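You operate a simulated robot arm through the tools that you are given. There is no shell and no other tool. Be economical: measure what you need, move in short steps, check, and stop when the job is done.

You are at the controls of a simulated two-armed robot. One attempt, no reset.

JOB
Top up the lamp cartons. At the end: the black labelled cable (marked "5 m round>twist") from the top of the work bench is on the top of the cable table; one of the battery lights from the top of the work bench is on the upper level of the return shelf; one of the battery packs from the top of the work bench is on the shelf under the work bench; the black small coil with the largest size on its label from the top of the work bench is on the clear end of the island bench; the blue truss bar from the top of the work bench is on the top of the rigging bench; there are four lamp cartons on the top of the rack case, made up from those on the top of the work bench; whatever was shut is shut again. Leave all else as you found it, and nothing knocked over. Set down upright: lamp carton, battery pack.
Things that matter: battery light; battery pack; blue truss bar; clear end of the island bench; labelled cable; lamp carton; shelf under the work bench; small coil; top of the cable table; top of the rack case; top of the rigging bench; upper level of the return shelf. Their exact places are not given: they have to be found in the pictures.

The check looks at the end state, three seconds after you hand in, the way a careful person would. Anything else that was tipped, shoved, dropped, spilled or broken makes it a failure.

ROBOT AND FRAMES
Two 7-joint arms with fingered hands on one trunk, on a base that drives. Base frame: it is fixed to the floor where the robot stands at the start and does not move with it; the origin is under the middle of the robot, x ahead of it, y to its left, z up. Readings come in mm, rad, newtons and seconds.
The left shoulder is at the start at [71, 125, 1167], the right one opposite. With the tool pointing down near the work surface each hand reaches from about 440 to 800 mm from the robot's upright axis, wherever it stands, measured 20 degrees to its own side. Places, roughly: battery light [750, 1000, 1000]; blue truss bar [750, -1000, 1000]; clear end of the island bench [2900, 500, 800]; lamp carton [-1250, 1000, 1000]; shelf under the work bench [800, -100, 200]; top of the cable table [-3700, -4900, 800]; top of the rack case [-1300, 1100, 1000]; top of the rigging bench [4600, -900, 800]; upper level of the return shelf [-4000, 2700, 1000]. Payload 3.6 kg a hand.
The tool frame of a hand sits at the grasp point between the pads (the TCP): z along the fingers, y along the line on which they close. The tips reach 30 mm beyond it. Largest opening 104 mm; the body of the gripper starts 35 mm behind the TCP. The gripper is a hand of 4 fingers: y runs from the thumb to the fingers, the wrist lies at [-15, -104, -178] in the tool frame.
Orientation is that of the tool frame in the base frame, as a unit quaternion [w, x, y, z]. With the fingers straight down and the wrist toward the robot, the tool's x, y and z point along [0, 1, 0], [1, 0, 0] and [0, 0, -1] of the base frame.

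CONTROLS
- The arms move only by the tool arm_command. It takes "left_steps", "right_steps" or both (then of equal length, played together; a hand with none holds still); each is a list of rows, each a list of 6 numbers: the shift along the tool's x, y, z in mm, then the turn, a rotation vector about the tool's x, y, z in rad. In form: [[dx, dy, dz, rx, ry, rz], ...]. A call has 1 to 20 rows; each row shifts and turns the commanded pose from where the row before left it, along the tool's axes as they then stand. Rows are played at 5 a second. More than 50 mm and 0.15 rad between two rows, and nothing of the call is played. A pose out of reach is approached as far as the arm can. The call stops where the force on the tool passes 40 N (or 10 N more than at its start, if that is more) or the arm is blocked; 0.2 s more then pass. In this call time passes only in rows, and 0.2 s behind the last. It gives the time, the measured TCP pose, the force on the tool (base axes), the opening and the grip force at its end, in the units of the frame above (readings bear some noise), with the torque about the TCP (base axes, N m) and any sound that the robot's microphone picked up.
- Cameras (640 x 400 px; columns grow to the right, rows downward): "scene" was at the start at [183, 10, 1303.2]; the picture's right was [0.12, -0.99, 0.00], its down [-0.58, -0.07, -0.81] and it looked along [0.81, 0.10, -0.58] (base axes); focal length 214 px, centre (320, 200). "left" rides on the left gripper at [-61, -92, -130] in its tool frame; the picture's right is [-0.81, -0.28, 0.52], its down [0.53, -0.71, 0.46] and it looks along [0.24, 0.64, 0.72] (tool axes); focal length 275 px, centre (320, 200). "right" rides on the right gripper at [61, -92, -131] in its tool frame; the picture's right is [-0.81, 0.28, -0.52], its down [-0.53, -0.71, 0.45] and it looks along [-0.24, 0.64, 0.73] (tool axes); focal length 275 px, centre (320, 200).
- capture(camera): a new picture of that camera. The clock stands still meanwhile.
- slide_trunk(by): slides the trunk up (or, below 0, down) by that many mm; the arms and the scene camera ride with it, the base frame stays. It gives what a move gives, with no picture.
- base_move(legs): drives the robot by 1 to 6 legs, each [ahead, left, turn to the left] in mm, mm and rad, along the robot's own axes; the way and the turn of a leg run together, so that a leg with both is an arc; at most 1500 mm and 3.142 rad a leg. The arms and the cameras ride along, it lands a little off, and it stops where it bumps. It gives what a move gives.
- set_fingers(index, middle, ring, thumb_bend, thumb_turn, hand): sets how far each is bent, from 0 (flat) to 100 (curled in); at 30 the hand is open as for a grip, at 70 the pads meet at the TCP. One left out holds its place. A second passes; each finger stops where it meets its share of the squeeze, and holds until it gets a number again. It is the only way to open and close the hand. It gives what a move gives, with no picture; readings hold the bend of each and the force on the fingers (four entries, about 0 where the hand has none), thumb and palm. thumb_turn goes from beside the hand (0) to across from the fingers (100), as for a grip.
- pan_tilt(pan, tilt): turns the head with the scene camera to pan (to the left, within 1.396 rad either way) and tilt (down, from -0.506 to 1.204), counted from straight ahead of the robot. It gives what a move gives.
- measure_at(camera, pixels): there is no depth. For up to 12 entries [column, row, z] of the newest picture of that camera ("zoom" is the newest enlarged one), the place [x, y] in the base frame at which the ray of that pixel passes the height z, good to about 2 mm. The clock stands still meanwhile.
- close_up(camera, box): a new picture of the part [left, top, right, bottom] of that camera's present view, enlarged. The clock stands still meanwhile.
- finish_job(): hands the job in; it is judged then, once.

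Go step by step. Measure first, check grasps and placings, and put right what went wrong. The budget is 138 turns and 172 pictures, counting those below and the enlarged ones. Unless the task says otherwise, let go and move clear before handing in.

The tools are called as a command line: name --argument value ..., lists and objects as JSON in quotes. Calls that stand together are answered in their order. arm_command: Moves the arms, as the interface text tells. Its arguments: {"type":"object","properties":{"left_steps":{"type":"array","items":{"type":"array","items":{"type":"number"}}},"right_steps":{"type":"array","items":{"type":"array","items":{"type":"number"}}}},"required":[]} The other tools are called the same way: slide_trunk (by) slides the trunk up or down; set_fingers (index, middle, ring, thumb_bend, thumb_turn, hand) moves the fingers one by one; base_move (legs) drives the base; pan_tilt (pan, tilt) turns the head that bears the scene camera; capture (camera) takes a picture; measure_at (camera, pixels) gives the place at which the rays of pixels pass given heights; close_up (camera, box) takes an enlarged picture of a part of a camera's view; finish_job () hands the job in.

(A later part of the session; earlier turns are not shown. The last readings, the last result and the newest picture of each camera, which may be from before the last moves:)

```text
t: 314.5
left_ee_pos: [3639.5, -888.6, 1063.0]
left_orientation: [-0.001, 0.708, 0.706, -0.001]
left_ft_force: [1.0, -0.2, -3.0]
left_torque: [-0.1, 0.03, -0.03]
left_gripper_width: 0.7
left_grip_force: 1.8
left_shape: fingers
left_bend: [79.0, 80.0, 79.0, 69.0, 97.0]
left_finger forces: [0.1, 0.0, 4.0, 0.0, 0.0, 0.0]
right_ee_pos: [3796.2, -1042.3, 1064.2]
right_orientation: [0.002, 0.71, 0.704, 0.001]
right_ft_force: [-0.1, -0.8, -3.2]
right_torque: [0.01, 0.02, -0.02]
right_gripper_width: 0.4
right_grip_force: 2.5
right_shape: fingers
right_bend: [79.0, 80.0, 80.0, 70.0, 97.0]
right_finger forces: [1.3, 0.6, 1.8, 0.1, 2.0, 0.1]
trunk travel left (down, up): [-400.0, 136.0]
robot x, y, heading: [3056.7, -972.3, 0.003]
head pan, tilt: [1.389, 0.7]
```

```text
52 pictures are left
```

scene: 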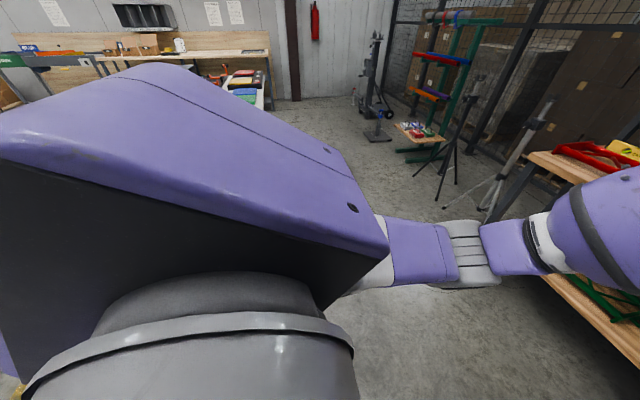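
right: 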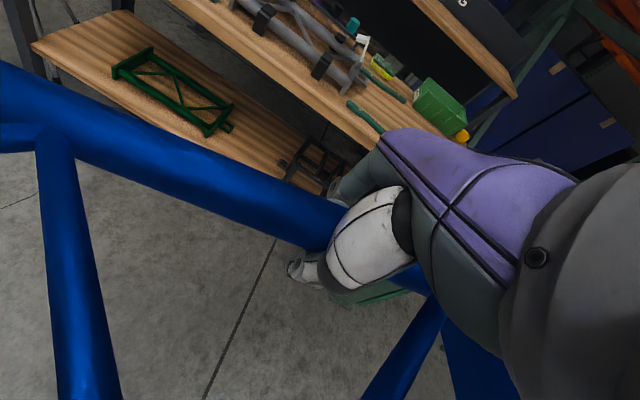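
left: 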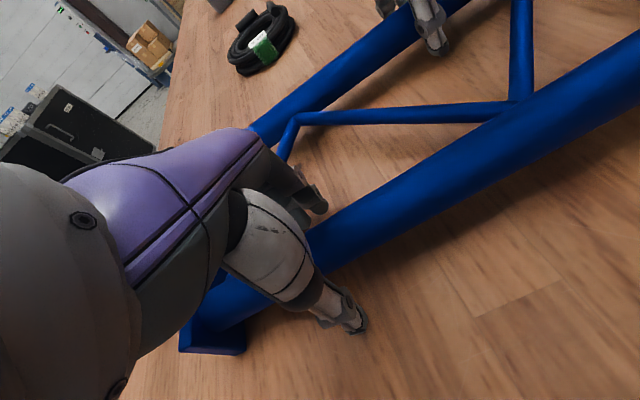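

It is probably the low island cabinet behind my left side. I'll step a little right, drive ahead clear of it, and look down at the rigging bench.

base_move --legs '[[0, -30, 0], [330, 0, 0]]'

pan_tilt --pan 0.0 --tilt 0.5

capture --camera "scene"

capture --camera "right"

capture --camera "left"

```text
t: 317.1
left_ee_pos: [3967.9, -916.4, 1064.6]
left_orientation: [-0.001, 0.706, 0.708, -0.001]
left_ft_force: [1.0, -0.5, -3.2]
left_torque: [-0.08, -0.01, 0.01]
left_gripper_width: 0.5
left_grip_force: 2.6
left_shape: fingers
left_bend: [79.0, 80.0, 79.0, 69.0, 97.0]
left_finger forces: [0.1, 0.0, 3.9, 0.0, 0.0, 0.1]
right_ee_pos: [4125.3, -1070.5, 1063.7]
right_orientation: [0.003, 0.708, 0.706, 0.001]
right_ft_force: [0.5, 0.7, -4.0]
right_torque: [0.01, -0.02, -0.01]
right_gripper_width: 0.2
right_grip_force: 2.6
right_shape: fingers
right_bend: [79.0, 80.0, 80.0, 70.0, 97.0]
right_finger forces: [1.2, 0.6, 1.9, 0.0, 2.2, 0.0]
trunk travel left (down, up): [-400.0, 136.0]
robot x, y, heading: [3390.3, -1005.9, -0.0]
head pan, tilt: [1.389, 0.7]
```

```text
t: 318.6
left_ee_pos: [3968.0, -916.4, 1063.0]
left_orientation: [-0.002, 0.706, 0.709, -0.002]
left_ft_force: [0.8, -1.2, -3.5]
left_torque: [-0.11, 0.02, -0.02]
left_gripper_width: 0.7
left_grip_force: 2.1
left_shape: fingers
left_bend: [79.0, 80.0, 79.0, 69.0, 97.0]
left_finger forces: [0.1, 0.0, 3.9, 0.0, 0.0, 0.0]
right_ee_pos: [4124.9, -1069.6, 1065.6]
right_orientation: [0.004, 0.708, 0.706, 0.003]
right_ft_force: [0.5, 0.7, -3.3]
right_torque: [0.02, 0.01, 0.03]
right_gripper_width: 0.0
right_grip_force: 3.2
right_shape: fingers
right_bend: [79.0, 80.0, 80.0, 70.0, 97.0]
right_finger forces: [1.3, 0.8, 1.7, 0.0, 1.9, 0.0]
trunk travel left (down, up): [-400.0, 136.0]
robot x, y, heading: [3385.7, -1001.2, 0.001]
head pan, tilt: [0.0, 0.499]
```

```text
51 pictures are left
```

scene: 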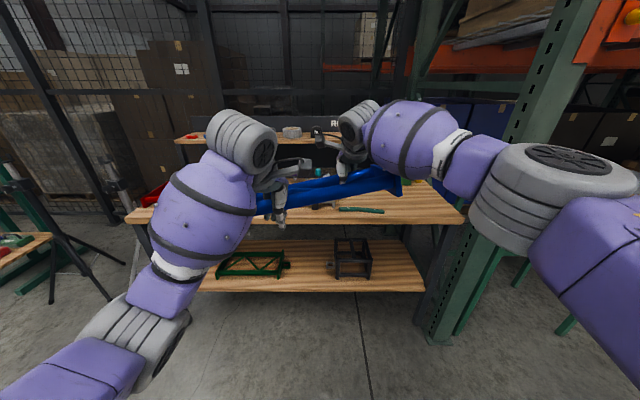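

```text
50 pictures are left
```

right: 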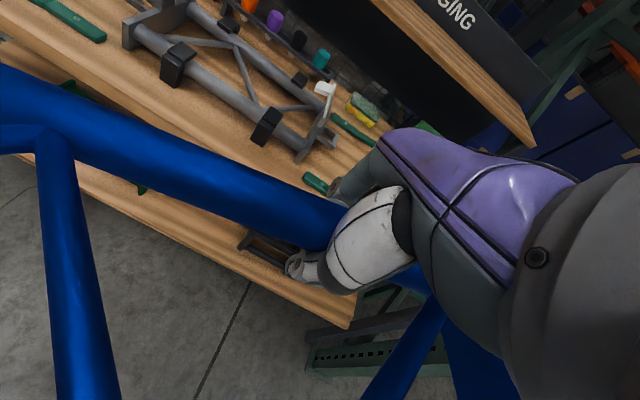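

```text
49 pictures are left
```

left: 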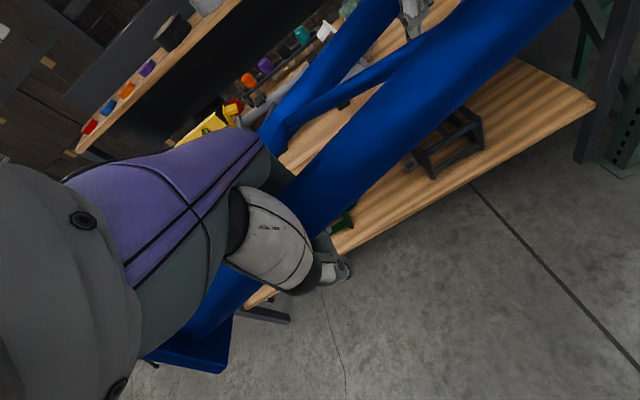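

The bench top has a grey truss in the middle and green-handled tools near the front. I'll enlarge the views to find a free stretch.

close_up --camera "scene" --box '[110, 120, 480, 240]'

measure_at --camera "scene" --pixels '[[135, 220, 850], [463, 222, 850], [135, 220, 900], [463, 222, 900], [345, 209, 870], [385, 212, 870], [410, 182, 870], [215, 290, 350], [415, 290, 350]]'

measure_at --camera "right" --pixels '[[310, 155, 870], [135, 30, 870], [185, 5, 870], [310, 180, 870], [60, 62, 870], [105, 38, 870]]'

```text
1.73 times, centred on (295, 180) of scene
```

zoom: 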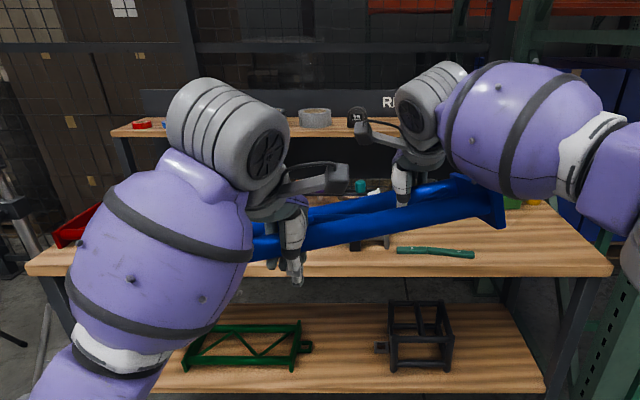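

```text
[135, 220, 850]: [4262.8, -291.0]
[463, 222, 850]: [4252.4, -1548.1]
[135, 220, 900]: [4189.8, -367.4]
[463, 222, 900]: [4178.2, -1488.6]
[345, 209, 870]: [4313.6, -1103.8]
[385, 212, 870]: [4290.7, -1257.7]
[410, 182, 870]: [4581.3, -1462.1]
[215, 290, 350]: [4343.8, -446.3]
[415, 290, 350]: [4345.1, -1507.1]
```

```text
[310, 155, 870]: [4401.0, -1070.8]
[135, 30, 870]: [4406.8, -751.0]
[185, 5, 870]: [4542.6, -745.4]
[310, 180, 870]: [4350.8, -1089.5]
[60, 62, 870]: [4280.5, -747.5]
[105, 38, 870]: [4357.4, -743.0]
```

The front strip before the grey truss is too shallow; the right end may be free but my load hides it. I'll raise the truss 120 mm to look beneath it.

arm_command --left_steps '[[0, 0, -30, 0, 0, 0], [0, 0, -30, 0, 0, 0], [0, 0, -30, 0, 0, 0], [0, 0, -30, 0, 0, 0]]' --right_steps '[[0, 0, -30, 0, 0, 0], [0, 0, -30, 0, 0, 0], [0, 0, -30, 0, 0, 0], [0, 0, -30, 0, 0, 0]]'

close_up --camera "scene" --box '[110, 120, 480, 260]'

```text
t: 319.6
left_ee_pos: [3966.0, -916.0, 1183.9]
left_orientation: [-0.002, 0.706, 0.708, -0.001]
left_ft_force: [0.6, 0.7, -4.1]
left_torque: [-0.1, -0.02, -0.01]
left_gripper_width: 0.7
left_grip_force: 1.9
left_shape: fingers
left_bend: [79.0, 80.0, 79.0, 69.0, 97.0]
left_finger forces: [0.0, 0.1, 3.8, 0.1, 0.0, 0.1]
right_ee_pos: [4122.8, -1067.4, 1184.9]
right_orientation: [0.004, 0.707, 0.707, 0.002]
right_ft_force: [0.4, 0.3, -4.1]
right_torque: [0.01, -0.01, 0.02]
right_gripper_width: 0.0
right_grip_force: 2.6
right_shape: fingers
right_bend: [79.0, 80.0, 80.0, 70.0, 97.0]
right_finger forces: [1.5, 0.7, 1.8, 0.1, 1.8, 0.1]
trunk travel left (down, up): [-400.0, 136.0]
robot x, y, heading: [3389.4, -1002.8, 0.0]
head pan, tilt: [0.0, 0.499]
```

```text
1.73 times, centred on (295, 190) of scene
```

zoom: 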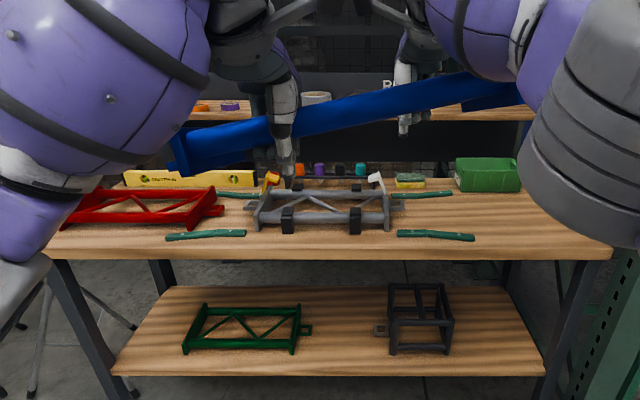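

Now the top is clear to see: red and grey truss bars, green battens, and free room to the right between the battens (zoom 425–570, rows 200–230). I'll measure that room.

measure_at --camera "zoom" --pixels '[[398, 234, 810], [473, 238, 810], [390, 197, 810], [452, 195, 810], [405, 207, 830], [392, 228, 810], [610, 252, 810], [256, 228, 810], [455, 190, 810], [518, 190, 810], [398, 234, 860], [473, 238, 860]]'

measure_at --camera "zoom" --pixels '[[256, 228, 860], [392, 228, 860], [48, 255, 810], [48, 255, 860], [610, 252, 860], [115, 375, 360], [545, 375, 360], [115, 375, 340]]'

```text
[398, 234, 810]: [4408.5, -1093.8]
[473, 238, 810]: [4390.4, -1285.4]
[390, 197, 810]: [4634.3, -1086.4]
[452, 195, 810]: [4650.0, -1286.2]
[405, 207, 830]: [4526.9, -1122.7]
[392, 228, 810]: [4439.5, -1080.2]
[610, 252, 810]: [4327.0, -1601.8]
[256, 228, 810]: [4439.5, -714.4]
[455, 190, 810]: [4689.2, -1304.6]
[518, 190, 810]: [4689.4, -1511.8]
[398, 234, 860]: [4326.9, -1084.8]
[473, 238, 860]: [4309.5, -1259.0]
```

```text
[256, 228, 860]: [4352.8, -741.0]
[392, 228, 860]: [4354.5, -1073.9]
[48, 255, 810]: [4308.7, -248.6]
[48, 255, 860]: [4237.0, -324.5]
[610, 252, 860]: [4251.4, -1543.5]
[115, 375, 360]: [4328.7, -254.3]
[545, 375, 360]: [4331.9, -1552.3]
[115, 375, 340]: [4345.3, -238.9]
```

Bench top is z≈810; free footprint centred at (4520,−1375). A rack post stands at the right corner, so I'll level the truss by raising the left hand, shift both hands right, and drive in partway with a check.

arm_command --left_steps '[[0, 0, -14, 0, 0, 0], [0, 0, -12, 0, 0, 0], [-38, 0, 0, 0, 0, 0], [-38, 0, 0, 0, 0, 0], [-38, 0, 0, 0, 0, 0], [-36, 0, 0, 0, 0, 0]]' --right_steps '[[0, 0, 0, 0, 0, 0], [0, 0, 0, 0, 0, 0], [-38, 0, 0, 0, 0, 0], [-38, 0, 0, 0, 0, 0], [-38, 0, 0, 0, 0, 0], [-36, 0, 0, 0, 0, 0]]'

base_move --legs '[[320, -215, 0]]'

capture --camera "scene"

pan_tilt --pan -0.8 --tilt 0.5

capture --camera "scene"

```text
t: 321.1
left_ee_pos: [3967.6, -1067.4, 1209.4]
left_orientation: [-0.003, 0.706, 0.708, 0.0]
left_ft_force: [-0.5, -0.3, -3.6]
left_torque: [-0.1, 0.05, 0.01]
left_gripper_width: 0.7
left_grip_force: 2.5
left_shape: fingers
left_bend: [79.0, 80.0, 79.0, 69.0, 97.0]
left_finger forces: [0.0, 0.0, 4.0, 0.0, 0.2, 0.0]
right_ee_pos: [4123.3, -1220.4, 1185.2]
right_orientation: [0.001, 0.708, 0.706, 0.002]
right_ft_force: [0.0, -1.1, -2.7]
right_torque: [0.14, 0.03, 0.03]
right_gripper_width: 0.0
right_grip_force: 1.9
right_shape: fingers
right_bend: [79.0, 80.0, 80.0, 70.0, 97.0]
right_finger forces: [0.1, 0.1, 2.8, 0.0, 1.0, 0.0]
trunk travel left (down, up): [-400.0, 136.0]
robot x, y, heading: [3387.1, -1006.2, 0.004]
head pan, tilt: [0.0, 0.499]
```

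```text
t: 323.4
left_ee_pos: [4282.1, -1276.1, 1208.3]
left_orientation: [-0.002, 0.707, 0.708, -0.001]
left_ft_force: [-0.6, 1.1, -4.1]
left_torque: [-0.15, 0.0, 0.05]
left_gripper_width: 0.7
left_grip_force: 2.5
left_shape: fingers
left_bend: [79.0, 80.0, 79.0, 69.0, 97.0]
left_finger forces: [0.0, 0.1, 3.9, 0.1, 0.1, 0.1]
right_ee_pos: [4438.1, -1428.8, 1184.4]
right_orientation: [0.004, 0.708, 0.706, 0.002]
right_ft_force: [0.9, -0.4, -3.6]
right_torque: [0.04, 0.0, 0.05]
right_gripper_width: 0.0
right_grip_force: 2.2
right_shape: fingers
right_bend: [79.0, 80.0, 80.0, 70.0, 97.0]
right_finger forces: [0.2, 0.0, 2.8, 0.0, 1.0, 0.0]
trunk travel left (down, up): [-400.0, 136.0]
robot x, y, heading: [3701.1, -1212.5, -0.001]
head pan, tilt: [0.0, 0.499]
```

```text
46 pictures are left
```

scene: 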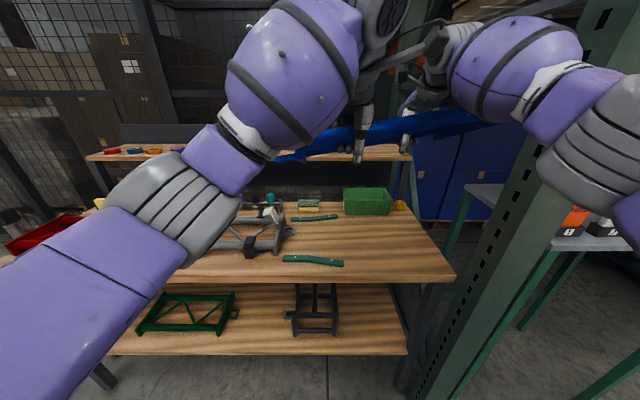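

```text
t: 324.6
left_ee_pos: [4282.5, -1276.0, 1209.7]
left_orientation: [-0.002, 0.707, 0.708, -0.001]
left_ft_force: [0.8, 0.2, -3.8]
left_torque: [-0.12, 0.0, 0.03]
left_gripper_width: 0.7
left_grip_force: 2.1
left_shape: fingers
left_bend: [79.0, 80.0, 79.0, 69.0, 97.0]
left_finger forces: [0.0, 0.1, 3.9, 0.0, 0.0, 0.0]
right_ee_pos: [4437.6, -1427.5, 1184.3]
right_orientation: [0.004, 0.708, 0.706, 0.002]
right_ft_force: [-0.5, -0.3, -3.2]
right_torque: [0.09, 0.03, 0.04]
right_gripper_width: 0.0
right_grip_force: 2.1
right_shape: fingers
right_bend: [79.0, 80.0, 80.0, 70.0, 97.0]
right_finger forces: [0.3, 0.1, 2.7, 0.1, 1.1, 0.1]
trunk travel left (down, up): [-400.0, 136.0]
robot x, y, heading: [3700.7, -1214.3, 0.005]
head pan, tilt: [-0.799, 0.499]
```

```text
45 pictures are left
```

scene: 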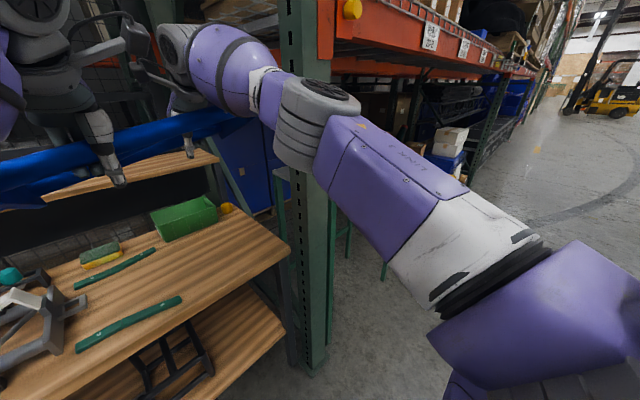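

The right elbow passes close to the rack post. I'll edge ahead 100 mm and check the gap.

base_move --legs '[[100, 0, 0]]'

capture --camera "scene"

```text
t: 325.7
left_ee_pos: [4380.1, -1274.6, 1208.2]
left_orientation: [-0.002, 0.706, 0.709, -0.001]
left_ft_force: [-0.5, 0.7, -4.7]
left_torque: [-0.09, 0.02, -0.01]
left_gripper_width: 0.6
left_grip_force: 2.0
left_shape: fingers
left_bend: [79.0, 80.0, 79.0, 69.0, 97.0]
left_finger forces: [0.0, 0.1, 3.9, 0.0, 0.0, 0.0]
right_ee_pos: [4536.6, -1426.1, 1185.0]
right_orientation: [0.004, 0.708, 0.707, 0.001]
right_ft_force: [0.2, -1.0, -2.7]
right_torque: [0.06, 0.05, 0.01]
right_gripper_width: 0.0
right_grip_force: 2.5
right_shape: fingers
right_bend: [79.0, 80.0, 80.0, 70.0, 97.0]
right_finger forces: [0.2, 0.0, 3.0, 0.0, 1.2, 0.0]
trunk travel left (down, up): [-400.0, 136.0]
robot x, y, heading: [3800.1, -1214.2, 0.003]
head pan, tilt: [-0.799, 0.499]
```

```text
44 pictures are left
```

scene: 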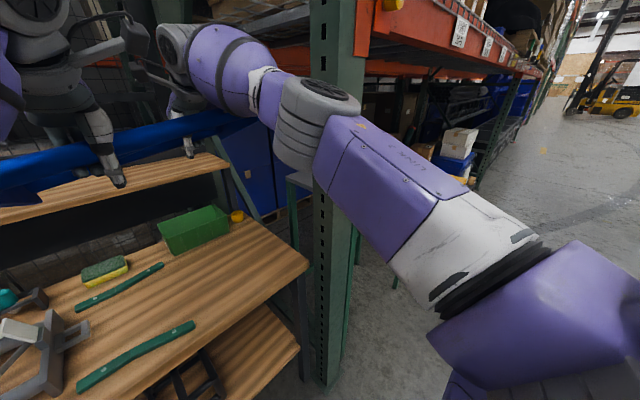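

The elbow should pass the post with about 70 mm to spare, and the upper shelf is beyond x≈4750. I'll edge 60 mm ahead and 10 right, then lower partway.

base_move --legs '[[60, -10, 0]]'

arm_command --left_steps '[[0, 0, 40, 0, 0, 0], [0, 0, 40, 0, 0, 0], [0, 0, 40, 0, 0, 0], [0, 0, 40, 0, 0, 0]]' --right_steps '[[0, 0, 40, 0, 0, 0], [0, 0, 40, 0, 0, 0], [0, 0, 40, 0, 0, 0], [0, 0, 40, 0, 0, 0]]'

pan_tilt --pan -0.3 --tilt 0.6

capture --camera "scene"

capture --camera "left"

```text
t: 326.7
left_ee_pos: [4439.6, -1284.0, 1208.2]
left_orientation: [-0.002, 0.705, 0.709, -0.001]
left_ft_force: [0.2, 0.8, -4.4]
left_torque: [-0.09, 0.02, 0.01]
left_gripper_width: 0.3
left_grip_force: 2.2
left_shape: fingers
left_bend: [79.0, 80.0, 79.0, 69.0, 97.0]
left_finger forces: [0.1, 0.0, 4.0, 0.1, 0.0, 0.1]
right_ee_pos: [4596.7, -1435.8, 1185.1]
right_orientation: [0.003, 0.707, 0.707, 0.0]
right_ft_force: [0.8, -1.1, -3.5]
right_torque: [0.1, 0.06, 0.05]
right_gripper_width: 0.0
right_grip_force: 2.1
right_shape: fingers
right_bend: [79.0, 80.0, 80.0, 70.0, 97.0]
right_finger forces: [0.1, 0.1, 3.0, 0.0, 1.2, 0.1]
trunk travel left (down, up): [-400.0, 136.0]
robot x, y, heading: [3858.5, -1227.7, 0.006]
head pan, tilt: [-0.799, 0.499]
```

```text
t: 327.7
left_ee_pos: [4437.9, -1286.3, 1049.3]
left_orientation: [-0.001, 0.705, 0.709, -0.001]
left_ft_force: [2.3, -1.4, -4.6]
left_torque: [-0.11, 0.03, -0.03]
left_gripper_width: 0.5
left_grip_force: 2.2
left_shape: fingers
left_bend: [79.0, 80.0, 79.0, 69.0, 97.0]
left_finger forces: [0.0, 0.0, 4.6, 0.1, 0.0, 0.0]
right_ee_pos: [4598.9, -1437.1, 1024.3]
right_orientation: [0.002, 0.707, 0.707, 0.001]
right_ft_force: [-0.2, 1.1, -3.9]
right_torque: [0.06, 0.0, 0.07]
right_gripper_width: 0.0
right_grip_force: 2.8
right_shape: fingers
right_bend: [79.0, 80.0, 80.0, 69.0, 97.0]
right_finger forces: [0.0, 0.1, 3.0, 0.0, 2.3, 0.1]
trunk travel left (down, up): [-400.0, 136.0]
robot x, y, heading: [3862.6, -1224.9, 0.005]
head pan, tilt: [-0.799, 0.499]
```

```text
t: 328.6
left_ee_pos: [4437.3, -1286.0, 1049.9]
left_orientation: [-0.002, 0.705, 0.709, -0.001]
left_ft_force: [0.8, -1.5, -3.4]
left_torque: [-0.11, 0.01, -0.05]
left_gripper_width: 0.5
left_grip_force: 2.4
left_shape: fingers
left_bend: [79.0, 80.0, 79.0, 69.0, 97.0]
left_finger forces: [0.0, 0.0, 4.6, 0.0, 0.0, 0.0]
right_ee_pos: [4597.3, -1435.7, 1026.9]
right_orientation: [0.002, 0.707, 0.707, 0.001]
right_ft_force: [-0.6, 1.1, -3.4]
right_torque: [0.04, 0.03, 0.08]
right_gripper_width: 0.1
right_grip_force: 3.1
right_shape: fingers
right_bend: [79.0, 80.0, 80.0, 69.0, 97.0]
right_finger forces: [0.0, 0.0, 2.7, 0.0, 2.2, 0.1]
trunk travel left (down, up): [-400.0, 136.0]
robot x, y, heading: [3861.4, -1224.8, 0.006]
head pan, tilt: [-0.3, 0.6]
```

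```text
43 pictures are left
```

scene: 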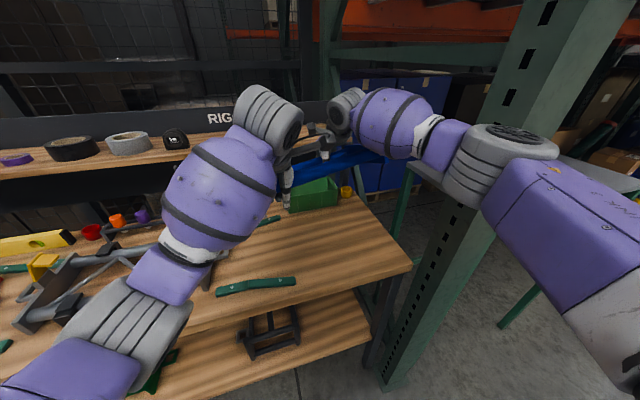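

```text
42 pictures are left
```

left: 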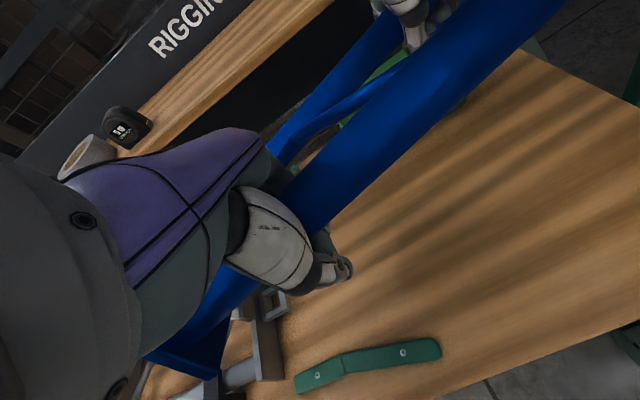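

I'll check the sideways fit: grey bar's tab (left view 272,302) against my truss's left plate (about 200,350).

measure_at --camera "left" --pixels '[[285, 290, 835], [272, 318, 835], [262, 375, 815], [300, 385, 812], [440, 345, 812], [215, 372, 980], [160, 350, 1040], [340, 160, 1030], [330, 245, 1030]]'

close_up --camera "left" --box '[120, 230, 340, 400]'

```text
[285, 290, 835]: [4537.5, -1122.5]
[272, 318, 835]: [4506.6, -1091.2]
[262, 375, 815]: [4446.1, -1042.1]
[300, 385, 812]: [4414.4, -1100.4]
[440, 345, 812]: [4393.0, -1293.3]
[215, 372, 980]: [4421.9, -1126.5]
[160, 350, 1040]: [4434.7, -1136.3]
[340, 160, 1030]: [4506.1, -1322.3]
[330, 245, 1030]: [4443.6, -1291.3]
```

```text
2.35 times, centred on (230, 315) of left
```

zoom: 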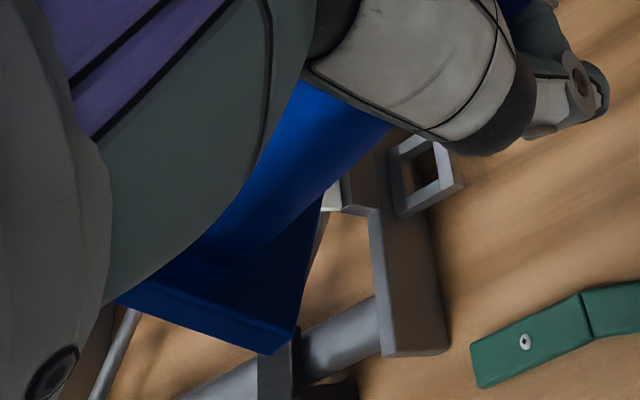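

The truss has slid a bit left in my hands; its left plate is at y≈−1150, too near the grey bar's tab. I'll shift both hands 60 mm right and 8 mm forward, then lower further.

arm_command --left_steps '[[-30, 4, 0, 0, 0, 0], [-30, 4, 0, 0, 0, 0], [0, 0, 40, 0, 0, 0], [0, 0, 40, 0, 0, 0], [0, 0, 30, 0, 0, 0]]' --right_steps '[[-30, 4, 0, 0, 0, 0], [-30, 4, 0, 0, 0, 0], [0, 0, 40, 0, 0, 0], [0, 0, 40, 0, 0, 0], [0, 0, 30, 0, 0, 0]]'

capture --camera "left"

capture --camera "scene"

```text
t: 329.8
left_ee_pos: [4449.7, -1345.9, 939.6]
left_orientation: [-0.003, 0.705, 0.709, 0.0]
left_ft_force: [0.0, 1.5, -3.0]
left_torque: [-0.08, -0.02, -0.01]
left_gripper_width: 0.3
left_grip_force: 1.2
left_shape: fingers
left_bend: [79.0, 80.0, 79.0, 69.0, 97.0]
left_finger forces: [0.0, 0.0, 3.7, 0.0, 0.0, 0.0]
right_ee_pos: [4604.4, -1496.4, 915.1]
right_orientation: [0.004, 0.707, 0.707, 0.002]
right_ft_force: [1.1, 0.2, -3.9]
right_torque: [0.11, 0.05, -0.01]
right_gripper_width: 0.0
right_grip_force: 2.2
right_shape: fingers
right_bend: [79.0, 80.0, 80.0, 69.0, 97.0]
right_finger forces: [0.3, 0.1, 2.8, 0.0, 1.1, 0.1]
trunk travel left (down, up): [-400.0, 136.0]
robot x, y, heading: [3859.7, -1224.3, 0.002]
head pan, tilt: [-0.3, 0.6]
```

```text
40 pictures are left
```

left: 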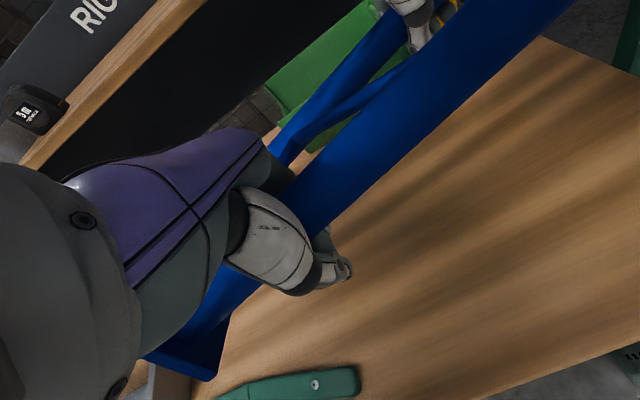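

```text
39 pictures are left
```

scene: 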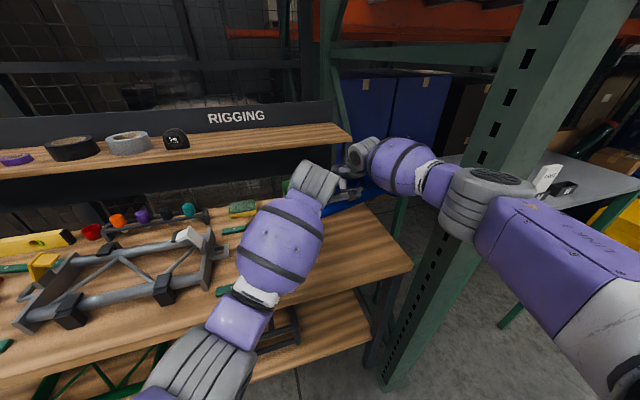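

I'll check positions of my truss's left plate and the front batten from this view.

measure_at --camera "left" --pixels '[[207, 380, 890], [232, 320, 930], [145, 358, 930], [220, 395, 815], [357, 370, 815], [187, 372, 850], [265, 90, 900]]'

capture --camera "right"

```text
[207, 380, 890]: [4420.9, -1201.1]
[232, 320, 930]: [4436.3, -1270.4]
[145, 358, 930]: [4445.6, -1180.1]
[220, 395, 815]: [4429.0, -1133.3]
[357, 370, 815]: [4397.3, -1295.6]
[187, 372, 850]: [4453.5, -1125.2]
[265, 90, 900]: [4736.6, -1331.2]
```

```text
38 pictures are left
```

right: 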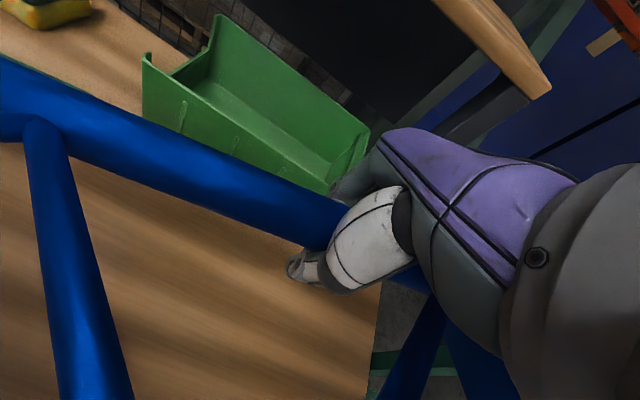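

Left plate y≈−1201, right ≈−1563: inside the bench; the plate just clears the front batten if I go 7 mm forward. I'll do that and lower 48 mm.

arm_command --left_steps '[[0, 7, 12, 0, 0, 0], [0, 0, 12, 0, 0, 0], [0, 0, 12, 0, 0, 0], [0, 0, 12, 0, 0, 0]]' --right_steps '[[0, 7, 12, 0, 0, 0], [0, 0, 12, 0, 0, 0], [0, 0, 12, 0, 0, 0], [0, 0, 12, 0, 0, 0]]'

capture --camera "left"

capture --camera "right"

```text
t: 330.8
left_ee_pos: [4454.6, -1343.1, 891.9]
left_orientation: [-0.002, 0.705, 0.709, 0.0]
left_ft_force: [0.5, -0.8, -4.6]
left_torque: [-0.1, -0.01, -0.03]
left_gripper_width: 0.7
left_grip_force: 2.1
left_shape: fingers
left_bend: [79.0, 80.0, 79.0, 69.0, 97.0]
left_finger forces: [0.0, 0.0, 4.6, 0.0, 0.0, 0.1]
right_ee_pos: [4611.6, -1495.9, 866.8]
right_orientation: [0.004, 0.707, 0.707, 0.001]
right_ft_force: [-0.5, 0.6, -3.6]
right_torque: [0.05, 0.02, 0.06]
right_gripper_width: 0.0
right_grip_force: 2.1
right_shape: fingers
right_bend: [79.0, 80.0, 80.0, 69.0, 97.0]
right_finger forces: [0.1, 0.1, 2.5, 0.1, 1.8, 0.0]
trunk travel left (down, up): [-400.0, 136.0]
robot x, y, heading: [3860.5, -1222.3, 0.007]
head pan, tilt: [-0.3, 0.6]
```

```text
37 pictures are left
```

left: 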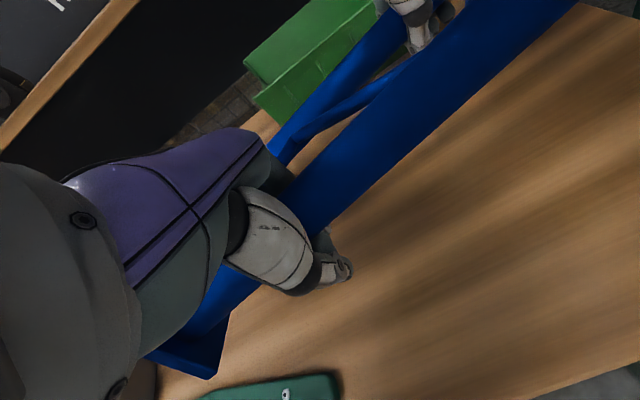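

```text
36 pictures are left
```

right: 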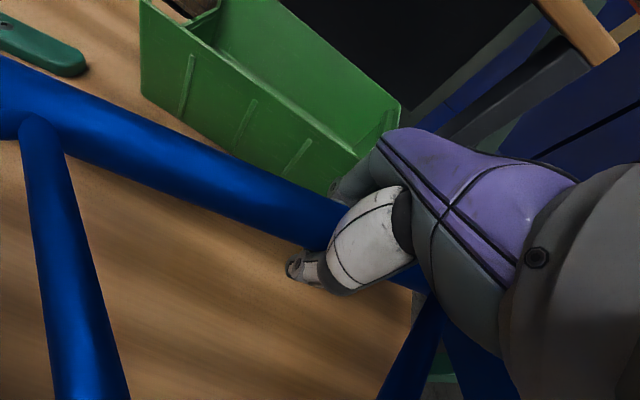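

Very close now. I'll check the gap between my right fingers and the green bin, and lower further in small steps.

measure_at --camera "right" --pixels '[[145, 98, 812], [270, 165, 812], [325, 192, 812], [80, 75, 815], [60, 72, 815]]'

arm_command --left_steps '[[0, 0, 7, 0, 0, 0], [0, 0, 7, 0, 0, 0], [0, 0, 6, 0, 0, 0], [0, 0, 5, 0, 0, 0]]' --right_steps '[[0, 0, 7, 0, 0, 0], [0, 0, 7, 0, 0, 0], [0, 0, 6, 0, 0, 0], [0, 0, 5, 0, 0, 0]]'

capture --camera "right"

```text
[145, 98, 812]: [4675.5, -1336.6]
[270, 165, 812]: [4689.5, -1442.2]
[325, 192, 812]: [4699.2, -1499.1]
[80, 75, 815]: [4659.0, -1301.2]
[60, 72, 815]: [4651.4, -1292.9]
```

```text
t: 331.8
left_ee_pos: [4453.1, -1342.3, 866.0]
left_orientation: [-0.002, 0.706, 0.708, -0.001]
left_ft_force: [-0.7, -0.1, -3.6]
left_torque: [-0.09, 0.01, 0.02]
left_gripper_width: 0.5
left_grip_force: 2.5
left_shape: fingers
left_bend: [79.0, 80.0, 79.0, 69.0, 97.0]
left_finger forces: [0.1, 0.1, 3.7, 0.0, 0.0, 0.1]
right_ee_pos: [4609.9, -1495.4, 843.5]
right_orientation: [0.003, 0.708, 0.706, 0.003]
right_ft_force: [1.4, -0.6, -3.6]
right_torque: [0.1, -0.01, 0.04]
right_gripper_width: 0.0
right_grip_force: 2.0
right_shape: fingers
right_bend: [79.0, 80.0, 80.0, 69.0, 97.0]
right_finger forces: [0.1, 0.1, 3.0, 0.1, 1.2, 0.1]
right hand out of reach, approached as far as the arm can: row 4
trunk travel left (down, up): [-400.0, 136.0]
robot x, y, heading: [3861.5, -1226.2, 0.004]
head pan, tilt: [-0.3, 0.6]
```

```text
35 pictures are left
```

right: 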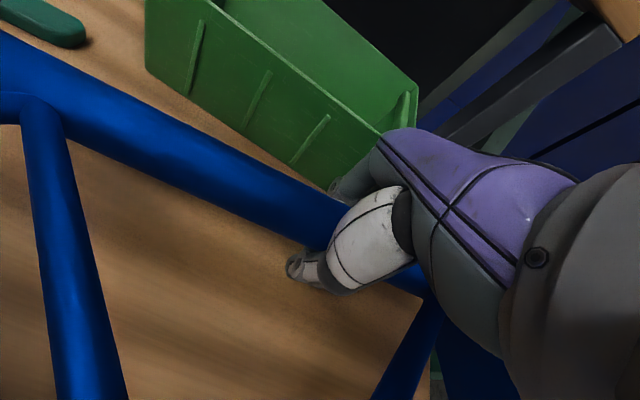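

The right arm is at its reach limit, so I'll lower with the trunk: 12 mm, then read forces.

slide_trunk --by -12

slide_trunk --by -8

capture --camera "right"

```text
t: 332.4
left_ee_pos: [4454.1, -1343.5, 854.4]
left_orientation: [-0.001, 0.705, 0.709, 0.0]
left_ft_force: [-0.5, 0.6, -3.8]
left_torque: [-0.09, -0.02, 0.03]
left_gripper_width: 0.3
left_grip_force: 2.2
left_shape: fingers
left_bend: [79.0, 80.0, 79.0, 69.0, 97.0]
left_finger forces: [0.0, 0.0, 3.6, 0.0, 0.1, 0.0]
right_ee_pos: [4610.2, -1495.0, 831.2]
right_orientation: [0.003, 0.707, 0.707, 0.001]
right_ft_force: [-1.6, -0.8, 0.8]
right_torque: [0.12, 0.12, 0.08]
right_gripper_width: 0.1
right_grip_force: 8.3
right_shape: fingers
right_bend: [79.0, 80.0, 80.0, 69.0, 97.0]
right_finger forces: [0.0, 0.0, 3.4, 0.0, 13.6, 0.1]
trunk travel left (down, up): [-388.0, 148.0]
robot x, y, heading: [3863.7, -1224.9, 0.005]
head pan, tilt: [-0.3, 0.6]
```

```text
t: 333.0
left_ee_pos: [4450.4, -1343.0, 849.7]
left_orientation: [0.001, 0.706, 0.708, 0.001]
left_ft_force: [0.1, -1.2, -3.7]
left_torque: [-0.08, -0.02, 0.01]
left_gripper_width: 0.5
left_grip_force: 1.5
left_shape: fingers
left_bend: [79.0, 80.0, 79.0, 69.0, 97.0]
left_finger forces: [0.0, 0.0, 3.7, 0.0, 0.0, 0.0]
right_ee_pos: [4608.3, -1495.2, 830.8]
right_orientation: [0.007, 0.707, 0.707, 0.007]
right_ft_force: [-6.0, -1.2, 35.9]
right_torque: [0.35, 0.81, 0.16]
right_gripper_width: 0.0
right_grip_force: 26.4
right_shape: fingers
right_bend: [79.0, 80.0, 80.0, 72.0, 97.0]
right_finger forces: [0.0, 0.0, 2.4, 0.0, 50.3, 0.0]
trunk travel left (down, up): [-380.0, 156.0]
robot x, y, heading: [3860.8, -1224.3, 0.001]
head pan, tilt: [-0.3, 0.6]
```

```text
34 pictures are left
```

right: 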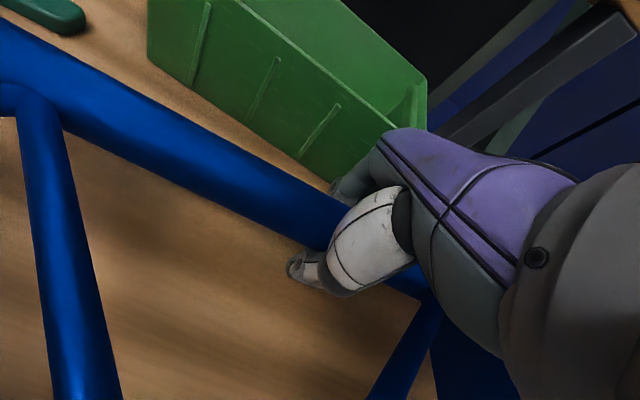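

The right side has touched down (thumb on the bench). I'll relieve it by 5 mm and lower the left hand until it touches as well.

arm_command --left_steps '[[0, 0, 5, 0, 0, 0], [0, 0, 5, 0, 0, 0], [0, 0, 5, 0, 0, 0], [0, 0, 4, 0, 0, 0]]' --right_steps '[[0, 0, -3, 0, 0, 0], [0, 0, -2, 0, 0, 0], [0, 0, 0, 0, 0, 0], [0, 0, 0, 0, 0, 0]]'

capture --camera "left"

```text
t: 334.0
left_ee_pos: [4452.5, -1343.6, 831.8]
left_orientation: [0.003, 0.705, 0.709, 0.001]
left_ft_force: [-5.5, 3.1, 17.0]
left_torque: [-0.22, 0.43, -0.11]
left_gripper_width: 0.7
left_grip_force: 15.8
left_shape: fingers
left_bend: [79.0, 80.0, 79.0, 69.0, 98.0]
left_finger forces: [0.1, 0.0, 2.4, 0.0, 29.1, 0.0]
right_ee_pos: [4607.7, -1494.3, 830.5]
right_orientation: [0.005, 0.707, 0.707, 0.002]
right_ft_force: [5.0, -3.3, 13.8]
right_torque: [0.2, 0.15, 0.06]
right_gripper_width: 0.0
right_grip_force: 18.9
right_shape: fingers
right_bend: [79.0, 80.0, 80.0, 72.0, 97.0]
right_finger forces: [0.1, 0.1, 2.7, 0.1, 34.1, 0.0]
trunk travel left (down, up): [-380.0, 156.0]
robot x, y, heading: [3859.5, -1224.9, 0.003]
head pan, tilt: [-0.3, 0.6]
```

```text
33 pictures are left
```

left: 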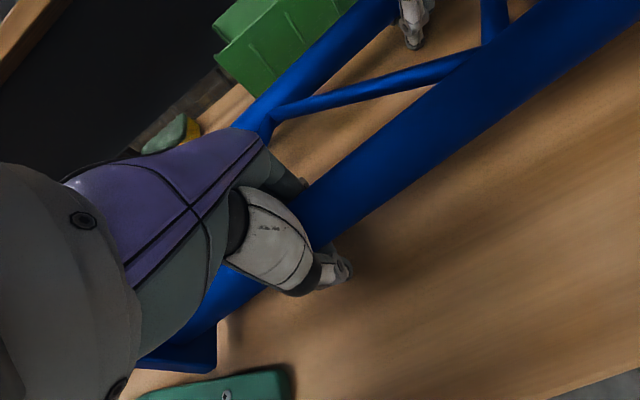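

Both sides are on the bench. I'll open both hands moderately and rise.

set_fingers --hand "left" --index 45 --middle 47 --ring 47 --thumb_bend 45

set_fingers --hand "right" --index 45 --middle 47 --ring 47 --thumb_bend 45

slide_trunk --by 20

slide_trunk --by 60

capture --camera "right"

capture --camera "left"

```text
t: 335.0
left_ee_pos: [4453.1, -1344.7, 831.9]
left_orientation: [0.005, 0.706, 0.708, 0.002]
left_ft_force: [5.9, -2.3, 35.1]
left_torque: [-0.23, 0.5, 0.08]
left_gripper_width: 53.7
left_grip_force: 17.0
left_shape: fingers
left_bend: [45.0, 50.0, 47.0, 53.0, 98.0]
left_finger forces: [0.0, 8.2, 0.0, 0.0, 26.1, 0.0]
right_ee_pos: [4606.9, -1494.8, 831.2]
right_orientation: [0.004, 0.707, 0.708, 0.003]
right_ft_force: [2.6, -1.6, 12.6]
right_torque: [0.23, 0.09, 0.07]
right_gripper_width: 0.1
right_grip_force: 18.2
right_shape: fingers
right_bend: [79.0, 80.0, 79.0, 72.0, 97.0]
right_finger forces: [0.0, 0.0, 3.5, 0.0, 33.0, 0.1]
trunk travel left (down, up): [-380.0, 156.0]
robot x, y, heading: [3855.4, -1226.0, -0.003]
head pan, tilt: [-0.3, 0.6]
```

```text
t: 336.0
left_ee_pos: [4452.8, -1342.8, 833.8]
left_orientation: [0.005, 0.705, 0.709, 0.002]
left_ft_force: [4.9, -3.4, 32.8]
left_torque: [-0.27, 0.43, 0.03]
left_gripper_width: 53.3
left_grip_force: 16.7
left_shape: fingers
left_bend: [45.0, 49.0, 47.0, 53.0, 97.0]
left_finger forces: [0.0, 7.8, 0.0, 0.1, 24.8, 0.0]
right_ee_pos: [4607.6, -1493.7, 832.9]
right_orientation: [0.005, 0.707, 0.707, 0.004]
right_ft_force: [2.5, 1.8, 21.0]
right_torque: [0.1, 0.29, -0.06]
right_gripper_width: 58.6
right_grip_force: 10.5
right_shape: fingers
right_bend: [45.0, 50.0, 47.0, 50.0, 97.0]
right_finger forces: [0.1, 7.3, 0.1, 0.1, 13.8, 0.1]
trunk travel left (down, up): [-380.0, 156.0]
robot x, y, heading: [3857.3, -1224.1, 0.004]
head pan, tilt: [-0.3, 0.6]
```

```text
t: 336.7
left_ee_pos: [4452.6, -1341.0, 844.8]
left_orientation: [-0.004, 0.705, 0.709, -0.001]
left_ft_force: [-1.1, 0.1, 0.6]
left_torque: [0.0, 0.0, 0.01]
left_gripper_width: 64.9
left_grip_force: 0.0
left_shape: fingers
left_bend: [45.0, 47.0, 47.0, 45.0, 97.0]
left_finger forces: [0.1, 0.1, 0.1, 0.0, 0.1, 0.0]
right_ee_pos: [4608.2, -1495.3, 847.6]
right_orientation: [0.002, 0.707, 0.707, 0.001]
right_ft_force: [0.3, 0.1, -0.4]
right_torque: [0.02, -0.02, 0.01]
right_gripper_width: 65.0
right_grip_force: 0.1
right_shape: fingers
right_bend: [45.0, 47.0, 47.0, 45.0, 97.0]
right_finger forces: [0.0, 0.1, 0.1, 0.0, 0.0, 0.1]
trunk travel left (down, up): [-400.0, 136.0]
robot x, y, heading: [3855.9, -1227.4, 0.006]
head pan, tilt: [-0.3, 0.6]
```

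```text
t: 337.7
left_ee_pos: [4454.1, -1343.8, 906.5]
left_orientation: [-0.003, 0.706, 0.708, -0.002]
left_ft_force: [0.5, -0.2, 0.2]
left_torque: [-0.01, 0.0, 0.02]
left_gripper_width: 65.0
left_grip_force: 0.1
left_shape: fingers
left_bend: [45.0, 47.0, 47.0, 45.0, 97.0]
left_finger forces: [0.1, 0.0, 0.1, 0.0, 0.0, 0.0]
right_ee_pos: [4620.3, -1494.6, 977.7]
right_orientation: [0.037, 0.706, 0.706, 0.035]
right_ft_force: [0.8, -1.1, 0.7]
right_torque: [-0.02, -0.01, 0.01]
right_gripper_width: 64.7
right_grip_force: 0.1
right_shape: fingers
right_bend: [45.0, 47.0, 47.0, 45.0, 97.0]
right_finger forces: [0.1, 0.0, 0.0, 0.0, 0.0, 0.0]
trunk travel left (down, up): [-460.0, 76.0]
robot x, y, heading: [3857.2, -1222.4, 0.004]
head pan, tilt: [-0.3, 0.6]
```

```text
32 pictures are left
```

right: 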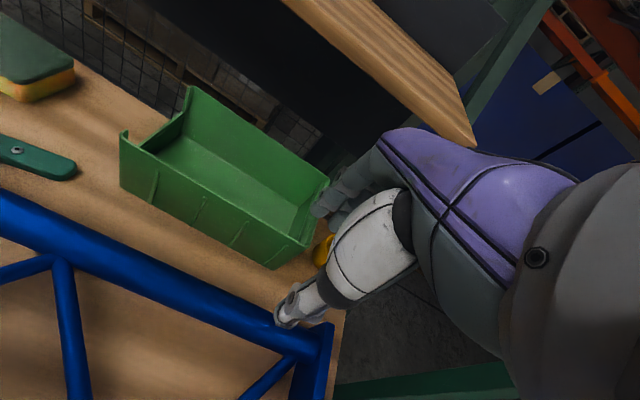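

```text
31 pictures are left
```

left: 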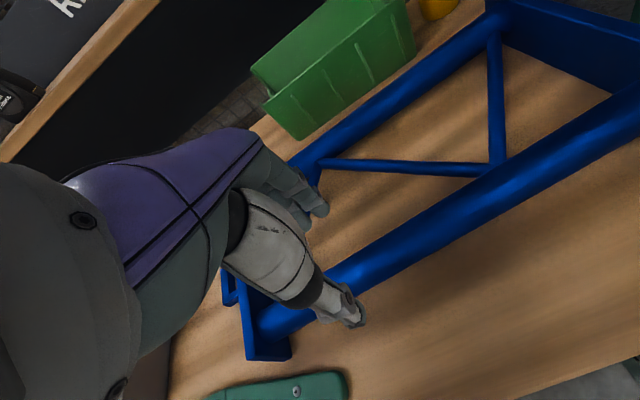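

The truss lies flat between the battens on the rigging bench, clear of everything. I'll lift the hands, back away, and turn toward the island to look at it.

arm_command --left_steps '[[0, -10, -40, 0, 0, 0], [0, -10, -40, 0, 0, 0], [0, -10, -40, 0, 0, 0]]' --right_steps '[[0, -20, -30, 0, 0, 0], [0, -30, -30, 0, 0, 0], [0, -30, -30, 0, 0, 0]]'

base_move --legs '[[-350, 0, 0], [0, 500, 0], [0, 0, 1.57]]'

pan_tilt --pan 0.5 --tilt 0.4

capture --camera "scene"

```text
t: 338.5
left_ee_pos: [4423.7, -1344.8, 1027.6]
left_orientation: [-0.001, 0.706, 0.708, 0.0]
left_ft_force: [0.6, 0.8, 0.9]
left_torque: [-0.03, 0.01, -0.01]
left_gripper_width: 65.0
left_grip_force: 0.1
left_shape: fingers
left_bend: [45.0, 47.0, 47.0, 45.0, 97.0]
left_finger forces: [0.1, 0.0, 0.0, 0.0, 0.1, 0.0]
right_ee_pos: [4528.8, -1495.6, 1061.1]
right_orientation: [0.037, 0.707, 0.705, 0.036]
right_ft_force: [-0.5, 0.3, 0.2]
right_torque: [0.02, 0.01, -0.02]
right_gripper_width: 64.7
right_grip_force: 0.0
right_shape: fingers
right_bend: [45.0, 47.0, 47.0, 45.0, 97.0]
right_finger forces: [0.1, 0.0, 0.1, 0.1, 0.0, 0.0]
trunk travel left (down, up): [-460.0, 76.0]
robot x, y, heading: [3859.9, -1224.1, 0.004]
head pan, tilt: [-0.3, 0.6]
```

```text
t: 347.0
left_ee_pos: [3630.6, -172.7, 1027.1]
left_orientation: [0.0, 0.001, 1.0, -0.001]
left_ft_force: [0.2, -0.7, 0.2]
left_torque: [0.02, 0.02, 0.01]
left_gripper_width: 65.0
left_grip_force: 0.1
left_shape: fingers
left_bend: [45.0, 47.0, 47.0, 45.0, 97.0]
left_finger forces: [0.1, 0.1, 0.1, 0.0, 0.1, 0.0]
right_ee_pos: [3783.7, -68.2, 1060.6]
right_orientation: [0.001, 0.005, 0.999, 0.051]
right_ft_force: [-0.8, 0.0, 0.4]
right_torque: [-0.01, 0.0, 0.02]
right_gripper_width: 64.7
right_grip_force: 0.0
right_shape: fingers
right_bend: [45.0, 47.0, 47.0, 45.0, 97.0]
right_finger forces: [0.0, 0.0, 0.1, 0.0, 0.1, 0.1]
trunk travel left (down, up): [-460.0, 76.0]
robot x, y, heading: [3507.9, -737.8, 1.572]
head pan, tilt: [-0.3, 0.6]
```

```text
t: 348.2
left_ee_pos: [3632.3, -172.7, 1026.8]
left_orientation: [-0.001, 0.0, 1.0, 0.0]
left_ft_force: [0.8, 0.2, -0.1]
left_torque: [0.0, -0.03, 0.0]
left_gripper_width: 64.9
left_grip_force: 0.0
left_shape: fingers
left_bend: [45.0, 47.0, 47.0, 45.0, 97.0]
left_finger forces: [0.1, 0.0, 0.1, 0.0, 0.0, 0.0]
right_ee_pos: [3783.5, -67.6, 1060.3]
right_orientation: [0.001, 0.004, 0.999, 0.051]
right_ft_force: [-1.0, -0.1, 0.3]
right_torque: [-0.02, 0.02, 0.02]
right_gripper_width: 65.0
right_grip_force: 0.0
right_shape: fingers
right_bend: [45.0, 47.0, 47.0, 45.0, 97.0]
right_finger forces: [0.0, 0.0, 0.0, 0.0, 0.0, 0.0]
trunk travel left (down, up): [-460.0, 76.0]
robot x, y, heading: [3508.9, -736.1, 1.565]
head pan, tilt: [0.499, 0.4]
```

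```text
30 pictures are left
```

scene: 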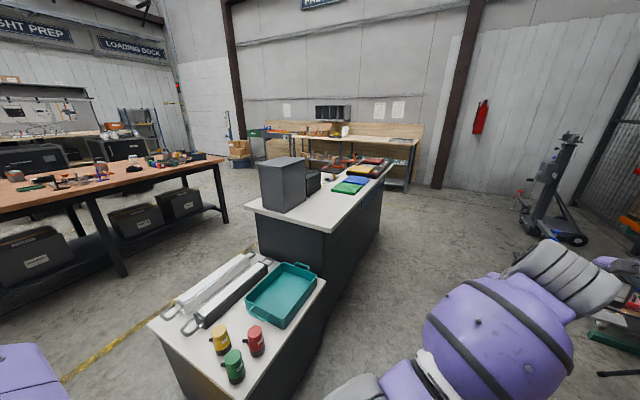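

The island is the long white counter; its near (−y) end right of the grey bin is clear (px 300–350, 200–230). I'll measure its corners.

measure_at --camera "scene" --pixels '[[247, 206, 850], [332, 233, 850], [394, 165, 850], [303, 211, 850], [330, 196, 850], [247, 206, 900], [332, 233, 900], [258, 247, 0], [332, 290, 0], [152, 325, 850], [325, 282, 850], [300, 190, 850]]'

close_up --camera "scene" --box '[230, 140, 410, 250]'

```text
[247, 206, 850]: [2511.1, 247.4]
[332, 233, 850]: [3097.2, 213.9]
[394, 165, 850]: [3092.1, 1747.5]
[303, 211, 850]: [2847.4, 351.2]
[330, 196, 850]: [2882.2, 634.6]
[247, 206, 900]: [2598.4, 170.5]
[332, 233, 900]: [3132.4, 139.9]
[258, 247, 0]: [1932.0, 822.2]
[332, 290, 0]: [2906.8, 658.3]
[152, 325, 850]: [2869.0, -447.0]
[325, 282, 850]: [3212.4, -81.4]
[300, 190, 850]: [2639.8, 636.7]
```

```text
3.56 times, centred on (320, 195) of scene
```

zoom: 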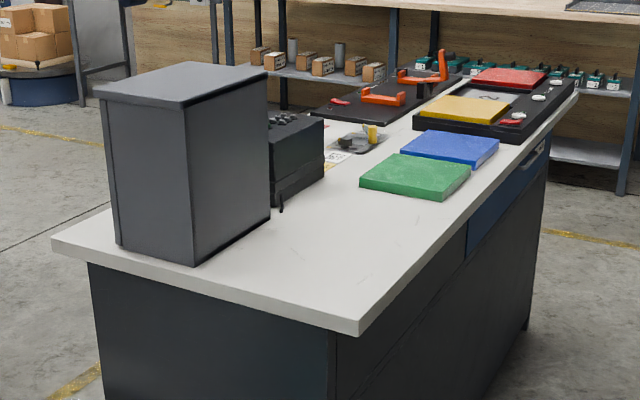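

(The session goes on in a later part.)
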